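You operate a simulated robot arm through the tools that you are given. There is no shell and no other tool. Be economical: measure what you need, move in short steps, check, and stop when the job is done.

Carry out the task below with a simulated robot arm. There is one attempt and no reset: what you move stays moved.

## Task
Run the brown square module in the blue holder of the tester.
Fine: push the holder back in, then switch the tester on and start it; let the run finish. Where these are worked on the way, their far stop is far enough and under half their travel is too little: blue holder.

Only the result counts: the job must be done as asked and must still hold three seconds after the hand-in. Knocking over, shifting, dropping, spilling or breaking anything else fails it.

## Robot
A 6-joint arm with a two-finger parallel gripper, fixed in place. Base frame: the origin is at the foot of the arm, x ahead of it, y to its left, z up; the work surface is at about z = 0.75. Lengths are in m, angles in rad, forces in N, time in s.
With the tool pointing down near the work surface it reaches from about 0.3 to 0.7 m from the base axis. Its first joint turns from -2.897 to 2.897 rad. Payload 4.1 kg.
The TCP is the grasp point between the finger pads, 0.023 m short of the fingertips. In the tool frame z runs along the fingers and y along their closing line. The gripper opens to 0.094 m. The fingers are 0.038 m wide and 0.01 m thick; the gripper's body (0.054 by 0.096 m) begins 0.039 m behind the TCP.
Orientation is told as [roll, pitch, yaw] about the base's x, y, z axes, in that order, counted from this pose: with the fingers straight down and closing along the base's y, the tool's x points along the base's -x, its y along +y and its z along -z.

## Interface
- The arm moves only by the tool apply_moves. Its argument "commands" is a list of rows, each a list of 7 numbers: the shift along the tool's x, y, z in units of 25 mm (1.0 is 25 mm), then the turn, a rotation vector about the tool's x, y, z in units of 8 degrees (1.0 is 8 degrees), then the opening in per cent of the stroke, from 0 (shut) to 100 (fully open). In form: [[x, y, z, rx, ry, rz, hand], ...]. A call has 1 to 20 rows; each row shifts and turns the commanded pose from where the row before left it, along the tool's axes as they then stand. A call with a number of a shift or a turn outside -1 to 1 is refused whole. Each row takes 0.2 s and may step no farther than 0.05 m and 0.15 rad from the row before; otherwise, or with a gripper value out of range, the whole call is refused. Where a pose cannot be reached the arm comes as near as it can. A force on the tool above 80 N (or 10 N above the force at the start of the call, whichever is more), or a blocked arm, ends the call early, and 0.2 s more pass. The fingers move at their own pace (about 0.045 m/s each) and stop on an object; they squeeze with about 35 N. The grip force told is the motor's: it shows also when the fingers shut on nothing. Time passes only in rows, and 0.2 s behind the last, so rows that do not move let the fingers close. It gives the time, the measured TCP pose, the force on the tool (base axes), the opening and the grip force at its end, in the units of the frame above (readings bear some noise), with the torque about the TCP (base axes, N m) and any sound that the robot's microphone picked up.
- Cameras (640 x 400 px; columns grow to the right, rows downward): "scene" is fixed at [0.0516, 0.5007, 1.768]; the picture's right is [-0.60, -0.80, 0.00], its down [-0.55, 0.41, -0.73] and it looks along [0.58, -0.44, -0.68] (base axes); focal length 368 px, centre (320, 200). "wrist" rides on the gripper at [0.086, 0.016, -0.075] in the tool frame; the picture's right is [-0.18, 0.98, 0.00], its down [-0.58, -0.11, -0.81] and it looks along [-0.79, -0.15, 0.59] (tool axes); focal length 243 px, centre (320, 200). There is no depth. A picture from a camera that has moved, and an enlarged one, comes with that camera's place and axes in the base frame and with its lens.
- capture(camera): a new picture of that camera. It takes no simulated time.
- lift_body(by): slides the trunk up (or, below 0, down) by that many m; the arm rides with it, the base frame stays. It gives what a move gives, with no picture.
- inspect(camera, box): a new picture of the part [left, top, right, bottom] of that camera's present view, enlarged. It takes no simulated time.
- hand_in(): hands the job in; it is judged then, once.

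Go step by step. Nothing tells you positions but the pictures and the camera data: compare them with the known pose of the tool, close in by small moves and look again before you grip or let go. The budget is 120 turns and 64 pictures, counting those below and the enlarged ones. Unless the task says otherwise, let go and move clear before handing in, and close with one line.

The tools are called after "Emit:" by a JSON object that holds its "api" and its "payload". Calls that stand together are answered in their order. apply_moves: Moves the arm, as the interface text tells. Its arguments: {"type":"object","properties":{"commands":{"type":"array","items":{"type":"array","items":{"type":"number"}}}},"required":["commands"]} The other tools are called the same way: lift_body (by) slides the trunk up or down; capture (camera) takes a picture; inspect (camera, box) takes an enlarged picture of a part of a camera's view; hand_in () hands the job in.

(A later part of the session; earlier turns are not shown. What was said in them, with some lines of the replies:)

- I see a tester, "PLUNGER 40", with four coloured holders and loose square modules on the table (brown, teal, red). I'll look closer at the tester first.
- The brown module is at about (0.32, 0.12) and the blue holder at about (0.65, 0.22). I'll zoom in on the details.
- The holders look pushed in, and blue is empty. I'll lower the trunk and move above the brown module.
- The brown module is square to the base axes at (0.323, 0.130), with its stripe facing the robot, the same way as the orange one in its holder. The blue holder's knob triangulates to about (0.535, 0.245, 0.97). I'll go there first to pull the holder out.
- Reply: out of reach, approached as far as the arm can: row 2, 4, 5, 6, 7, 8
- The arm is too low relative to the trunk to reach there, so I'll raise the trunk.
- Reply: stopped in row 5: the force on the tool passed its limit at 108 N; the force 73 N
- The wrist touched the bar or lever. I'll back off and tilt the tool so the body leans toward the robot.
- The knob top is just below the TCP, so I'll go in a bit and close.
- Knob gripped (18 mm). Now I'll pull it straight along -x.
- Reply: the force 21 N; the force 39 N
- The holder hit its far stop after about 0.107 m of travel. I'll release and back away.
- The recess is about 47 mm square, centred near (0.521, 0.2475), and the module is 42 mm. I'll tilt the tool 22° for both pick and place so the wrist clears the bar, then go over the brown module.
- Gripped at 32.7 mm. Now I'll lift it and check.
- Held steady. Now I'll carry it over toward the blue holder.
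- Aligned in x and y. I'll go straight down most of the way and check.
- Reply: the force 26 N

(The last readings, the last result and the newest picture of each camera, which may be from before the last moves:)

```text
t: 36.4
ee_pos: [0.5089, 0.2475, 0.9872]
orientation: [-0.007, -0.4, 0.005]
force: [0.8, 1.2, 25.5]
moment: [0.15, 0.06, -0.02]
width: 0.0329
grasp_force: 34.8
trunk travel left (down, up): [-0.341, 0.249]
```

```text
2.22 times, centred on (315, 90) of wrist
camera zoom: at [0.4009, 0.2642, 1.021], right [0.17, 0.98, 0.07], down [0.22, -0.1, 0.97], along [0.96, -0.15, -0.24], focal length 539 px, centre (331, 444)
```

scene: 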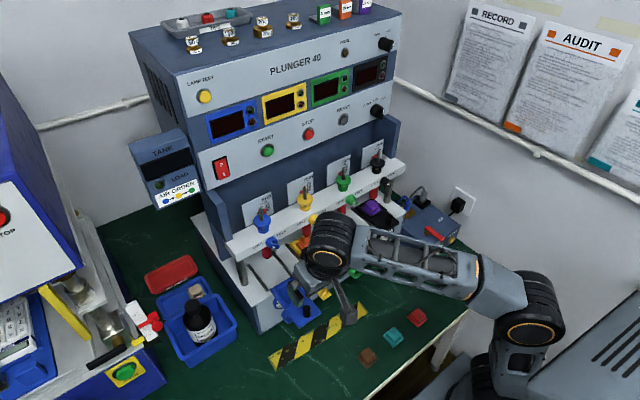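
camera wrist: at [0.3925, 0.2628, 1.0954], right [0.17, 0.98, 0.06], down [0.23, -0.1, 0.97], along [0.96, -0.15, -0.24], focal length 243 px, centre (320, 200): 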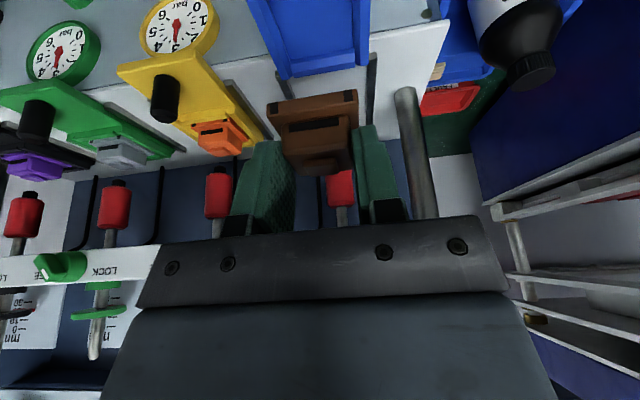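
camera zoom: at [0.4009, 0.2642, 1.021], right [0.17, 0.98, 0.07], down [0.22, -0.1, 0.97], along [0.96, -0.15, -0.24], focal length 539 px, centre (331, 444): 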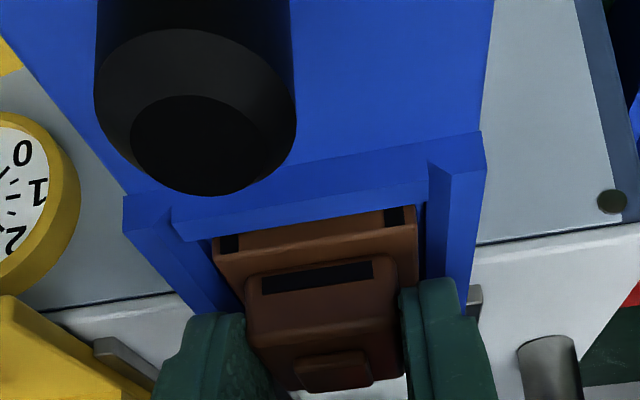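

Contact at the expected seat height. I'll unload, open slightly and retreat upward.

Emit:
{"api": "apply_moves", "payload": {"commands": [[-0.035, 0, -0.083, 0, 0, 0, 0], [0, 0, 0, 0, 0, 0, 45], [0, 0, 0, 0, 0, 0, 45], [0, 0, -0.4, 0, 0, 0, 50], [0, 0, -1, 0, 0, 0, 55], [0, 0, -1, 0, 0, 0, 55], [0, 0, -1, 0, 0, 0, 55]]}}

Emit:
{"api": "capture", "payload": {"camera": "wrist"}}

Emit:
{"api": "inspect", "payload": {"camera": "scene", "box": [250, 240, 340, 330]}}

```text
t: 38.0
ee_pos: [0.4769, 0.2476, 1.0631]
orientation: [-0.009, -0.394, 0.006]
force: [0.0, 0.3, -0.7]
moment: [-0.01, 0.0, -0.01]
width: 0.0518
grasp_force: 0.1
trunk travel left (down, up): [-0.341, 0.249]
```

```text
18 pictures are left
camera wrist: at [0.3689, 0.2655, 1.0987], right [0.17, 0.98, 0.06], down [0.23, -0.1, 0.97], along [0.96, -0.15, -0.24], focal length 243 px, centre (320, 200)
```

wrist: 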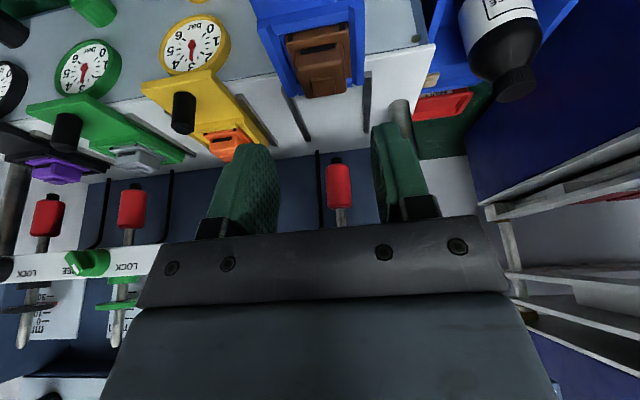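

```text
4.44 times, centred on (295, 285) of scene
camera zoom: at [0.0516, 0.5007, 1.768], right [-0.6, -0.8, 0.0], down [-0.55, 0.41, -0.73], along [0.58, -0.44, -0.68], focal length 1636 px, centre (431, -178)
```

zoom: 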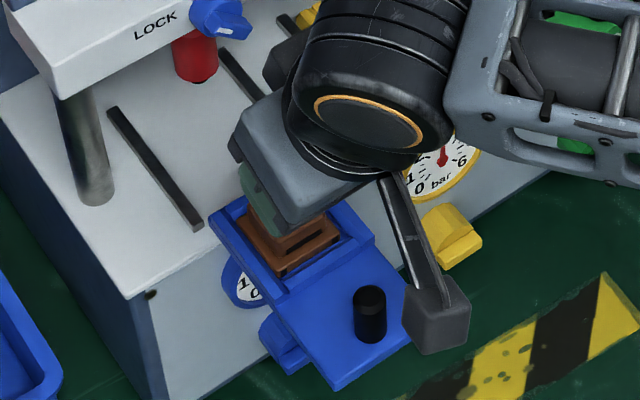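

Emit:
{"api": "apply_moves", "payload": {"commands": [[0.83, 0, -0.22, 0, 0, 0, 55], [0.83, 0, -0.22, 0, 0, 0, 55], [0.83, 0, -0.22, 0, 0, 0, 55], [0.83, 0, -0.22, 0, 0, 0, 55], [0.7, 0, -0.22, 0, 0, 0, 55], [0, 0, 0, 0, -1, 0, 55], [0, 0, 0, 0, -1, 0, 55], [0, 0, 0, 0, 0, 0, 55]]}}

Emit:
{"api": "inspect", "payload": {"camera": "wrist", "box": [220, 0, 460, 200]}}

Emit:
{"api": "inspect", "payload": {"camera": "scene", "box": [245, 240, 335, 320]}}

```text
t: 39.8
ee_pos: [0.3757, 0.2478, 1.0506]
orientation: [-0.01, -0.674, 0.01]
force: [0.1, 0.6, -0.2]
moment: [0.0, -0.02, -0.02]
width: 0.0518
grasp_force: 0.1
trunk travel left (down, up): [-0.341, 0.249]
```

```text
2.00 times, centred on (340, 100) of wrist
camera zoom: at [0.2604, 0.2639, 1.0552], right [0.14, 0.98, 0.11], down [-0.05, -0.1, 0.99], along [0.99, -0.15, 0.03], focal length 485 px, centre (280, 400)
```

zoom: 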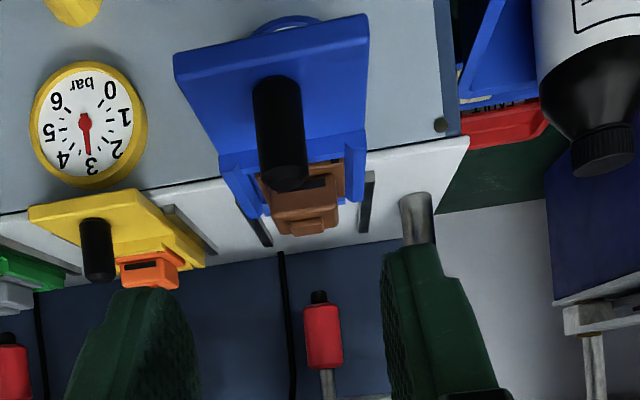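

```text
5.00 times, centred on (290, 280) of scene
camera zoom: at [0.0516, 0.5007, 1.768], right [-0.6, -0.8, 0.0], down [-0.55, 0.41, -0.73], along [0.58, -0.44, -0.68], focal length 1841 px, centre (470, -200)
```

zoom: 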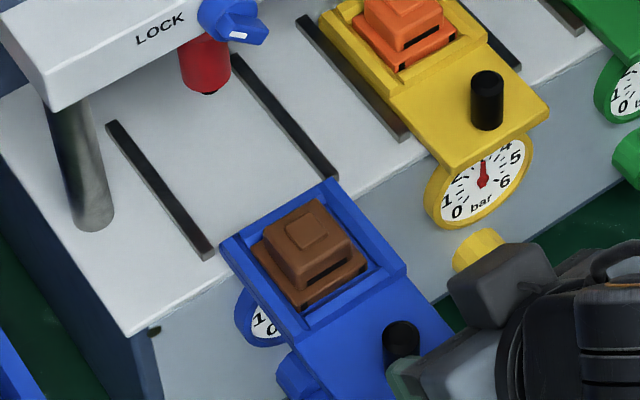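

Seated flat in the recess. Now I'll re-grip the knob and push the holder in.

Emit:
{"api": "apply_moves", "payload": {"commands": [[0.06, 0, 0.9, 0, 0, 0, 55], [0, 0, 0.9, 0, 0, 0, 55], [0, 0, 0.9, 0, 0, 0, 55], [0, 0, 0.9, 0, 0, 0, 55], [0, 0, 0, 0, 0, 0, 0], [0, 0, 0, 0, 0, 0, 0], [0, 0, 0, 0, 0, 0, 0]]}}

Emit:
{"api": "apply_moves", "payload": {"commands": [[-0.313, 0, 0.249, 0, 0, 0, 0], [-0.313, 0, 0.249, 0, 0, 0, 0], [-0.313, 0, 0.249, 0, 0, 0, 0], [-0.313, 0, 0.249, 0, 0, 0, 0], [-0.313, 0, 0.249, 0, 0, 0, 0], [-0.313, 0, 0.249, 0, 0, 0, 0], [-0.313, 0, 0.249, 0, 0, 0, 0], [-0.313, 0, 0.249, 0, 0, 0, 0]]}}

Emit:
{"api": "inspect", "payload": {"camera": "scene", "box": [225, 190, 345, 310]}}

```text
t: 41.4
ee_pos: [0.4293, 0.2471, 0.98]
orientation: [-0.01, -0.672, 0.008]
force: [0.2, -2.2, -3.2]
moment: [0.61, -0.48, 0.0]
width: 0.0177
grasp_force: 42.3
trunk travel left (down, up): [-0.341, 0.249]
```

```text
t: 43.2
ee_pos: [0.5098, 0.2477, 0.9787]
orientation: [-0.011, -0.675, 0.008]
force: [0.8, 0.6, -0.3]
moment: [0.71, 1.14, 0.02]
width: 0.0175
grasp_force: 45.2
trunk travel left (down, up): [-0.341, 0.249]
```

```text
3.33 times, centred on (285, 250) of scene
camera zoom: at [0.0516, 0.5007, 1.768], right [-0.6, -0.8, 0.0], down [-0.55, 0.41, -0.73], along [0.58, -0.44, -0.68], focal length 1227 px, centre (437, 33)
```

zoom: 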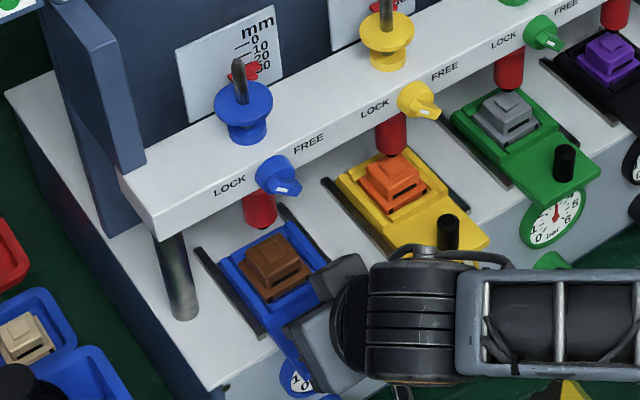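

Emit:
{"api": "apply_moves", "payload": {"commands": [[-0.313, 0, 0.249, 0, 0, 0, 0], [-0.313, 0, 0.249, 0, 0, 0, 0], [-0.2, 0, 0.16, 0, 0, 0, 0]]}}

Emit:
{"api": "apply_moves", "payload": {"commands": [[-0.1, 0, 0.08, 0, 0, 0, 0], [-0.1, 0, 0.08, 0, 0, 0, 0]]}}

```text
t: 44.0
ee_pos: [0.5305, 0.247, 0.9791]
orientation: [-0.013, -0.672, 0.011]
force: [-38.4, -2.1, -0.2]
moment: [0.78, 0.47, -0.02]
width: 0.0179
grasp_force: 45.2
trunk travel left (down, up): [-0.341, 0.249]
```

```text
t: 44.6
ee_pos: [0.539, 0.2476, 0.9819]
orientation: [-0.013, -0.674, 0.01]
force: [-37.3, 2.1, -5.7]
moment: [0.88, 0.59, 0.01]
width: 0.0178
grasp_force: 44.5
trunk travel left (down, up): [-0.341, 0.249]
```

At the inner stop. I'll release and back out.

Emit:
{"api": "apply_moves", "payload": {"commands": [[0.05, 0, -0.04, 0, 0, 0, 20], [0, 0, 0, 0, 0, 0, 50], [0, 0, 0, 0, 0, 0, 50], [0, 0, -1, 0, 0, 0, 50], [0, 0, -1, 0, 0, 0, 50], [0, 0, -1, 0, 0, 0, 50], [0, 0, -1, 0, 0, 0, 20], [0, 0, -1, 0, 0, 0, 0], [0, 0, -1, 0, 0, 0, 0], [0, 0, -1, 0, 0, 0, 0]]}}

Emit:
{"api": "capture", "payload": {"camera": "scene"}}

Emit:
{"api": "inspect", "payload": {"camera": "scene", "box": [225, 190, 345, 310]}}

```text
t: 46.8
ee_pos: [0.4314, 0.2481, 1.1176]
orientation: [-0.011, -0.673, 0.009]
force: [-0.3, -0.7, 0.0]
moment: [0.0, 0.02, 0.03]
width: 0.0002
grasp_force: 34.6
trunk travel left (down, up): [-0.341, 0.249]
```

```text
13 pictures are left
```

scene: 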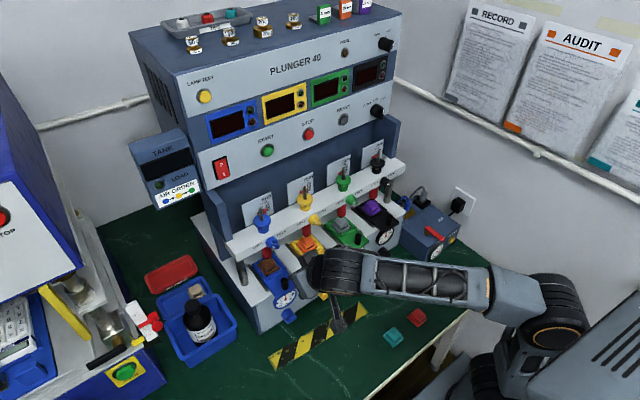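

```text
3.33 times, centred on (285, 250) of scene
camera zoom: at [0.0516, 0.5007, 1.768], right [-0.6, -0.8, 0.0], down [-0.55, 0.41, -0.73], along [0.58, -0.44, -0.68], focal length 1227 px, centre (437, 33)
```

zoom: 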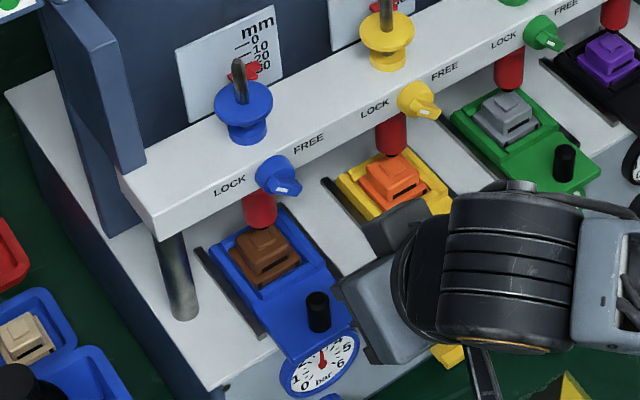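

The holder is in with brown loaded. Next are the red switch (about (0.665, 0.296, 1.27–1.285)) and the START button (about (0.665, 0.185, 1.287)). I'll raise the trunk and pitch the closed fingers forward.

Emit:
{"api": "lift_body", "payload": {"by": 0.15}}

Emit:
{"api": "apply_moves", "payload": {"commands": [[0, 0, 0, 0, -1, 0, 0], [0, 0, 0, 0, -1, 0, 0], [0, 0, 0, 0, -1, 0, 0], [0, 0, 0, 0, -0.3, 0, 0], [-0.393, 0.5, 0.889, 0, 0, 0, 0], [-0.393, 0.5, 0.889, 0, 0, 0, 0], [-0.393, 0.5, 0.889, 0, 0, 0, 0], [0, 0.42, 0, 0, 0, 0, 0]]}}

Emit:
{"api": "capture", "payload": {"camera": "wrist"}}

```text
t: 48.5
ee_pos: [0.4316, 0.2487, 1.267]
orientation: [-0.012, -0.674, 0.009]
force: [-0.4, 0.2, 0.9]
moment: [0.0, 0.02, 0.0]
width: 0.0
grasp_force: 35.1
trunk travel left (down, up): [-0.491, 0.099]
```

```text
t: 50.3
ee_pos: [0.5055, 0.2954, 1.2652]
orientation: [-0.021, -1.133, 0.023]
force: [0.4, -0.2, 1.1]
moment: [0.01, -0.01, -0.02]
width: 0.0
grasp_force: 34.5
trunk travel left (down, up): [-0.491, 0.099]
```

```text
11 pictures are left
camera wrist: at [0.4012, 0.312, 1.2175], right [0.08, 0.98, 0.16], down [-0.48, -0.1, 0.87], along [0.87, -0.14, 0.47], focal length 243 px, centre (320, 200)
```

wrist: 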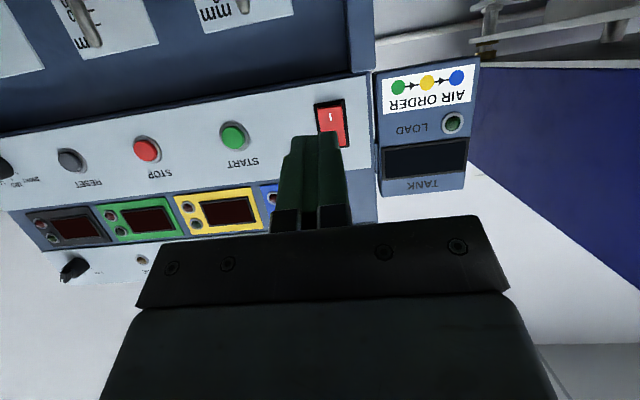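

Emit:
{"api": "apply_moves", "payload": {"commands": [[-0.314, 0, 0.874, 0, 0, 0, 0], [-0.314, 0, 0.874, 0, 0, 0, 0], [-0.314, 0, 0.874, 0, 0, 0, 0], [-0.314, 0, 0.874, 0, 0, 0, 0], [-0.314, 0, 0.874, 0, 0, 0, 0], [0, 0, 0, 0, 0, 0, 0]]}}

Emit:
{"api": "capture", "payload": {"camera": "wrist"}}

Emit:
{"api": "inspect", "payload": {"camera": "scene", "box": [190, 120, 290, 220]}}

```text
t: 51.7
ee_pos: [0.6206, 0.2966, 1.2539]
orientation: [-0.021, -1.133, 0.02]
force: [-0.3, 1.2, -0.5]
moment: [0.03, 0.01, 0.01]
width: 0.0001
grasp_force: 34.6
trunk travel left (down, up): [-0.491, 0.099]
```

```text
10 pictures are left
camera wrist: at [0.5158, 0.3127, 1.2077], right [0.08, 0.98, 0.16], down [-0.48, -0.1, 0.87], along [0.87, -0.14, 0.47], focal length 243 px, centre (320, 200)
```

wrist: 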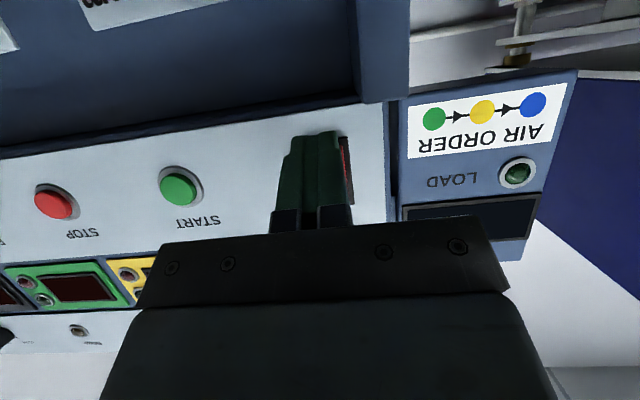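

```text
4.00 times, centred on (240, 170) of scene
camera zoom: at [0.0516, 0.5007, 1.768], right [-0.6, -0.8, 0.0], down [-0.55, 0.41, -0.73], along [0.58, -0.44, -0.68], focal length 1473 px, centre (640, 320)
```

zoom: 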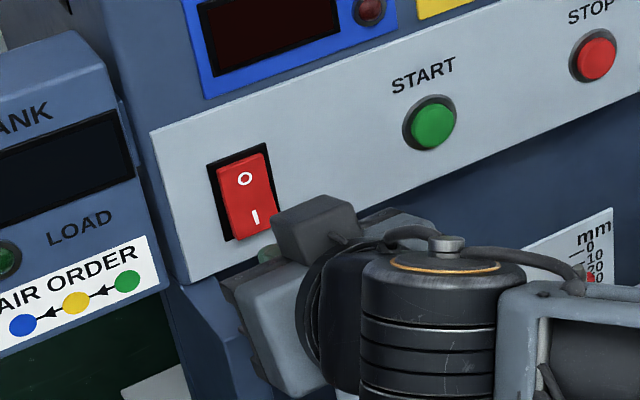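

Emit:
{"api": "apply_moves", "payload": {"commands": [[-0.02, 0.08, 0.52, 0, 0, 0, 0], [-0.085, 0, 0.181, 0, 0, 0, 0]]}}

Emit:
{"api": "apply_moves", "payload": {"commands": [[-0.085, 0, 0.181, 0, 0, 0, 0], [-0.085, 0, 0.181, 0, 0, 0, 0]]}}

```text
t: 52.3
ee_pos: [0.6368, 0.2982, 1.2493]
orientation: [-0.021, -1.133, 0.022]
force: [-0.6, -0.5, -0.5]
moment: [0.03, -0.02, 0.02]
width: 0.0
grasp_force: 34.9
trunk travel left (down, up): [-0.491, 0.099]
```

```text
t: 52.9
ee_pos: [0.642, 0.2992, 1.251]
orientation: [-0.022, -1.131, 0.021]
force: [-32.6, -8.3, -10.4]
moment: [0.38, 0.08, -0.24]
width: 0.0002
grasp_force: 35.2
trunk travel left (down, up): [-0.491, 0.099]
heard: click
```

Click heard at the switch. I'll back off and check.

Emit:
{"api": "apply_moves", "payload": {"commands": [[0.17, 0, -0.362, 0, 0, 0, 0], [0.34, 0, -0.724, 0, 0, 0, 0], [0.34, -0.5, -0.724, 0, 0, 0, 0], [0, -1, 0, 0, 0, 0, 0], [0, -1, 0, 0, 0, 0, 0]]}}

Emit:
{"api": "capture", "payload": {"camera": "wrist"}}

Emit:
{"api": "inspect", "payload": {"camera": "scene", "box": [130, 10, 410, 200]}}

```text
t: 54.1
ee_pos: [0.5982, 0.2348, 1.2491]
orientation: [-0.02, -1.135, 0.021]
force: [-0.5, 0.3, -0.2]
moment: [0.01, -0.01, 0.02]
width: 0.0
grasp_force: 34.7
trunk travel left (down, up): [-0.491, 0.099]
```

```text
8 pictures are left
camera wrist: at [0.4941, 0.2511, 1.2026], right [0.08, 0.98, 0.16], down [-0.48, -0.1, 0.87], along [0.87, -0.14, 0.47], focal length 243 px, centre (320, 200)
```

wrist: 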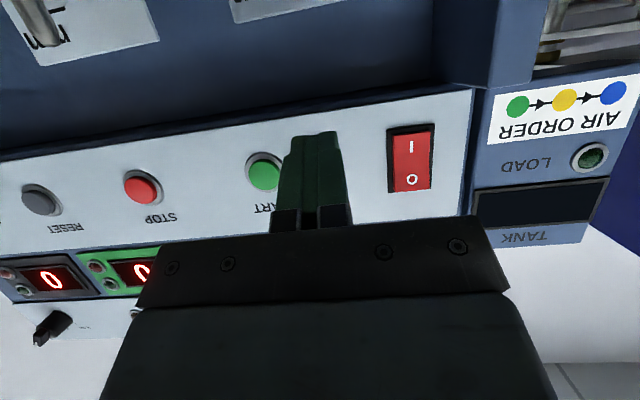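

```text
2.11 times, centred on (270, 105) of scene
camera zoom: at [0.0516, 0.5007, 1.768], right [-0.6, -0.8, 0.0], down [-0.55, 0.41, -0.73], along [0.58, -0.44, -0.68], focal length 775 px, centre (425, 400)
```

zoom: 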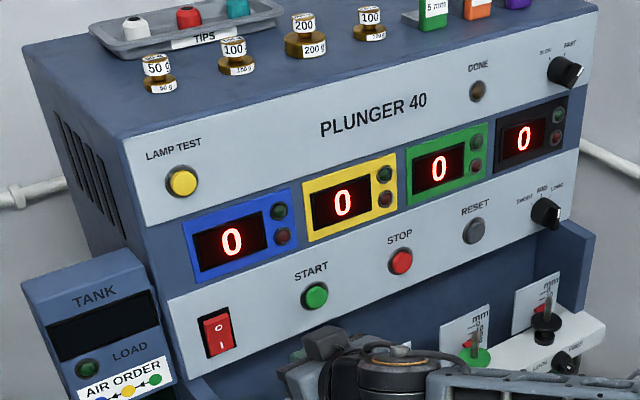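

Power is on and the displays are lit. Now the START button at about (0.66, 0.186, 1.266).

Emit:
{"api": "apply_moves", "payload": {"commands": [[-0.38, -0.98, 0, 0, 0, 0, 0], [-0.39, -0.98, 0, 0, 0, 0, 0], [0, 0, 0.75, 0, 0, 0, 0], [0, 0, 0, 0, 0, 0, 0]]}}

Emit:
{"api": "capture", "payload": {"camera": "wrist"}}

```text
t: 55.1
ee_pos: [0.6229, 0.1879, 1.2597]
orientation: [-0.022, -1.135, 0.021]
force: [0.9, 0.6, -0.5]
moment: [0.01, 0.01, 0.0]
width: 0.0
grasp_force: 35.4
trunk travel left (down, up): [-0.491, 0.099]
```

```text
6 pictures are left
camera wrist: at [0.5188, 0.2024, 1.213], right [0.08, 0.98, 0.16], down [-0.48, -0.1, 0.87], along [0.87, -0.14, 0.47], focal length 243 px, centre (320, 200)
```

wrist: 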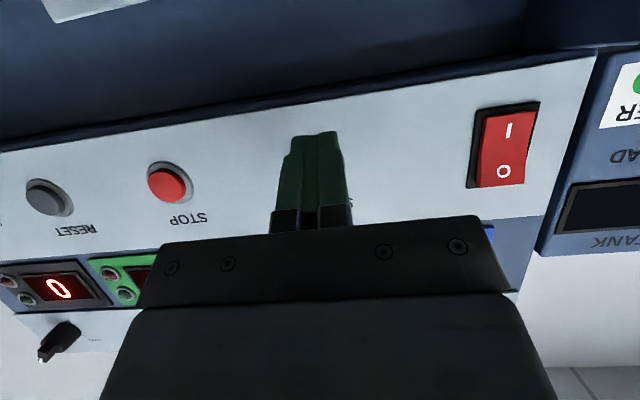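

Emit:
{"api": "apply_moves", "payload": {"commands": [[-0.1, -0.04, 0.217, 0, 0, 0, 0], [-0.085, 0, 0.181, 0, 0, 0, 0]]}}

Emit:
{"api": "apply_moves", "payload": {"commands": [[-0.085, 0, 0.181, 0, 0, 0, 0], [-0.085, 0, 0.181, 0, 0, 0, 0]]}}

```text
t: 55.7
ee_pos: [0.6334, 0.1852, 1.2615]
orientation: [-0.02, -1.133, 0.02]
force: [0.0, -0.5, 0.0]
moment: [0.0, 0.01, 0.03]
width: 0.0
grasp_force: 34.9
trunk travel left (down, up): [-0.491, 0.099]
```

```text
t: 56.3
ee_pos: [0.6438, 0.1863, 1.2591]
orientation: [-0.019, -1.133, 0.019]
force: [-2.5, 0.8, -0.2]
moment: [0.01, 0.01, -0.02]
width: 0.0001
grasp_force: 34.7
trunk travel left (down, up): [-0.491, 0.099]
heard: click
```

Click on START. I'll back off and look.

Emit:
{"api": "apply_moves", "payload": {"commands": [[0.17, 0, -0.362, 0, 0, 0, 0], [0.34, 0, -0.724, 0, 0, 0, 0], [0.34, 0, -0.724, 0, 0, 0, 0], [0.34, 0, -0.724, 0, 0, 0, 0], [0.34, 0, -0.724, 0, 0, 0, 0], [0.34, 0, -0.724, 0, 0, 0, 0]]}}

Emit:
{"api": "capture", "payload": {"camera": "scene"}}

```text
t: 57.7
ee_pos: [0.532, 0.186, 1.2614]
orientation: [-0.018, -1.134, 0.02]
force: [0.5, -1.3, -0.2]
moment: [0.0, 0.0, 0.03]
width: 0.0
grasp_force: 35.3
trunk travel left (down, up): [-0.491, 0.099]
```

```text
5 pictures are left
```

scene: 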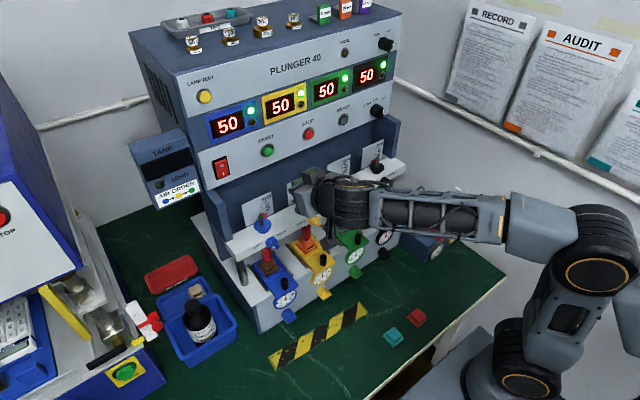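

The run is going, with green lamps on and counters showing. I'll move clear and wait.

Emit:
{"api": "apply_moves", "payload": {"commands": [[0.34, 0, -0.724, 0, 0, 0, 0], [0.34, 0, -0.724, 0, 0, 0, 0], [0.34, 0, -0.724, 0, 0, 0, 0], [0.34, 0, -0.724, 0, 0, 0, 0], [0, 0, 0, 0, 0, 0, 0], [0, 0, 0, 0, 0, 0, 0], [0, 0, 0, 0, 0, 0, 0], [0, 0, 0, 0, 0, 0, 0], [0, 0, 0, 0, 0, 0, 0], [0, 0, 0, 0, 0, 0, 0], [0, 0, 0, 0, 0, 0, 0], [0, 0, 0, 0, 0, 0, 0], [0, 0, 0, 0, 0, 0, 0], [0, 0, 0, 0, 0, 0, 0], [0, 0, 0, 0, 0, 0, 0], [0, 0, 0, 0, 0, 0, 0], [0, 0, 0, 0, 0, 0, 0], [0, 0, 0, 0, 0, 0, 0], [0, 0, 0, 0, 0, 0, 0], [0, 0, 0, 0, 0, 0, 0]]}}

Emit:
{"api": "inspect", "payload": {"camera": "scene", "box": [180, 20, 410, 310]}}

```text
t: 61.9
ee_pos: [0.4544, 0.1863, 1.259]
orientation: [-0.021, -1.132, 0.02]
force: [-0.5, -0.1, 0.7]
moment: [-0.01, 0.02, -0.01]
width: 0.0001
grasp_force: 34.4
trunk travel left (down, up): [-0.491, 0.099]
```

```text
1.38 times, centred on (295, 165) of scene
camera zoom: at [0.0516, 0.5007, 1.768], right [-0.6, -0.8, 0.0], down [-0.55, 0.41, -0.73], along [0.58, -0.44, -0.68], focal length 508 px, centre (354, 248)
```

zoom: 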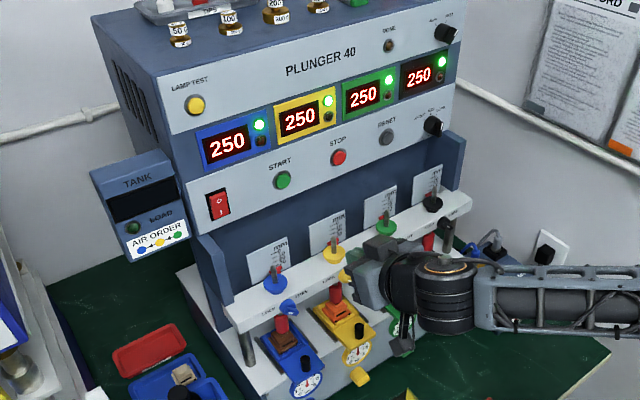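

The counts are rising at about 50 per second. I'll keep waiting for DONE.

Emit:
{"api": "apply_moves", "payload": {"commands": [[0, 0, 0, 0, 0, 0, 0], [0, 0, 0, 0, 0, 0, 0], [0, 0, 0, 0, 0, 0, 0], [0, 0, 0, 0, 0, 0, 0], [0, 0, 0, 0, 0, 0, 0], [0, 0, 0, 0, 0, 0, 0], [0, 0, 0, 0, 0, 0, 0], [0, 0, 0, 0, 0, 0, 0], [0, 0, 0, 0, 0, 0, 0], [0, 0, 0, 0, 0, 0, 0], [0, 0, 0, 0, 0, 0, 0], [0, 0, 0, 0, 0, 0, 0], [0, 0, 0, 0, 0, 0, 0], [0, 0, 0, 0, 0, 0, 0], [0, 0, 0, 0, 0, 0, 0], [0, 0, 0, 0, 0, 0, 0], [0, 0, 0, 0, 0, 0, 0], [0, 0, 0, 0, 0, 0, 0], [0, 0, 0, 0, 0, 0, 0], [0, 0, 0, 0, 0, 0, 0]]}}

Emit:
{"api": "apply_moves", "payload": {"commands": [[0, 0, 0, 0, 0, 0, 0], [0, 0, 0, 0, 0, 0, 0], [0, 0, 0, 0, 0, 0, 0], [0, 0, 0, 0, 0, 0, 0], [0, 0, 0, 0, 0, 0, 0], [0, 0, 0, 0, 0, 0, 0], [0, 0, 0, 0, 0, 0, 0], [0, 0, 0, 0, 0, 0, 0], [0, 0, 0, 0, 0, 0, 0], [0, 0, 0, 0, 0, 0, 0], [0, 0, 0, 0, 0, 0, 0], [0, 0, 0, 0, 0, 0, 0], [0, 0, 0, 0, 0, 0, 0], [0, 0, 0, 0, 0, 0, 0], [0, 0, 0, 0, 0, 0, 0], [0, 0, 0, 0, 0, 0, 0], [0, 0, 0, 0, 0, 0, 0], [0, 0, 0, 0, 0, 0, 0], [0, 0, 0, 0, 0, 0, 0], [0, 0, 0, 0, 0, 0, 0]]}}

Emit:
{"api": "apply_moves", "payload": {"commands": [[0, 0, 0, 0, 0, 0, 0], [0, 0, 0, 0, 0, 0, 0], [0, 0, 0, 0, 0, 0, 0], [0, 0, 0, 0, 0, 0, 0], [0, 0, 0, 0, 0, 0, 0], [0, 0, 0, 0, 0, 0, 0], [0, 0, 0, 0, 0, 0, 0], [0, 0, 0, 0, 0, 0, 0], [0, 0, 0, 0, 0, 0, 0], [0, 0, 0, 0, 0, 0, 0], [0, 0, 0, 0, 0, 0, 0], [0, 0, 0, 0, 0, 0, 0], [0, 0, 0, 0, 0, 0, 0], [0, 0, 0, 0, 0, 0, 0], [0, 0, 0, 0, 0, 0, 0], [0, 0, 0, 0, 0, 0, 0], [0, 0, 0, 0, 0, 0, 0], [0, 0, 0, 0, 0, 0, 0], [0, 0, 0, 0, 0, 0, 0], [0, 0, 0, 0, 0, 0, 0]]}}

Emit:
{"api": "inspect", "payload": {"camera": "scene", "box": [180, 20, 410, 310]}}

```text
t: 66.1
ee_pos: [0.4531, 0.1869, 1.2601]
orientation: [-0.022, -1.133, 0.022]
force: [0.3, -0.4, 0.0]
moment: [-0.03, 0.05, 0.01]
width: 0.0
grasp_force: 35.1
trunk travel left (down, up): [-0.491, 0.099]
```

```text
t: 70.3
ee_pos: [0.4544, 0.1852, 1.2588]
orientation: [-0.021, -1.132, 0.021]
force: [-0.1, -0.3, 0.7]
moment: [0.01, 0.0, 0.02]
width: 0.0
grasp_force: 34.8
trunk travel left (down, up): [-0.491, 0.099]
```

```text
t: 74.5
ee_pos: [0.453, 0.1869, 1.2594]
orientation: [-0.021, -1.132, 0.022]
force: [0.0, -0.6, -0.5]
moment: [0.02, -0.01, 0.03]
width: 0.0002
grasp_force: 35.1
trunk travel left (down, up): [-0.491, 0.099]
```

```text
1.38 times, centred on (295, 165) of scene
camera zoom: at [0.0516, 0.5007, 1.768], right [-0.6, -0.8, 0.0], down [-0.55, 0.41, -0.73], along [0.58, -0.44, -0.68], focal length 508 px, centre (354, 248)
```

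zoom: 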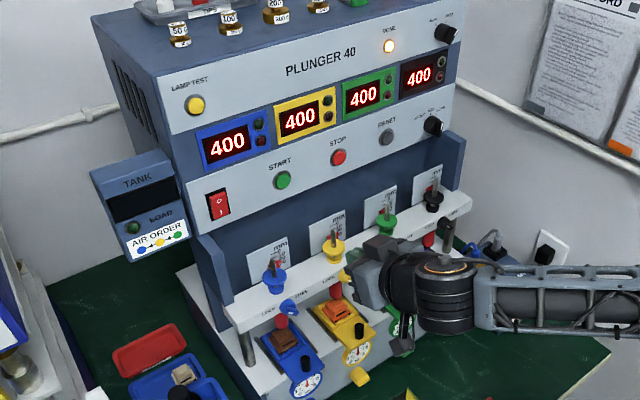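

The DONE lamp is lit at 400, there are no red lamps, and the brown module is in the blue holder with the arm clear. I'm handing in.

Emit:
{"api": "hand_in", "payload": {}}

```text
The job is handed in.
```

The brown module ran in the blue holder and finished: the DONE lamp came on at a count of 400, with no red lamps. The holder is pushed back in to its stop, and I handed the job in with the arm clear. Early on the wrist bumped the bar or lever above the holders (108 N); the pictures afterwards showed nothing moved.
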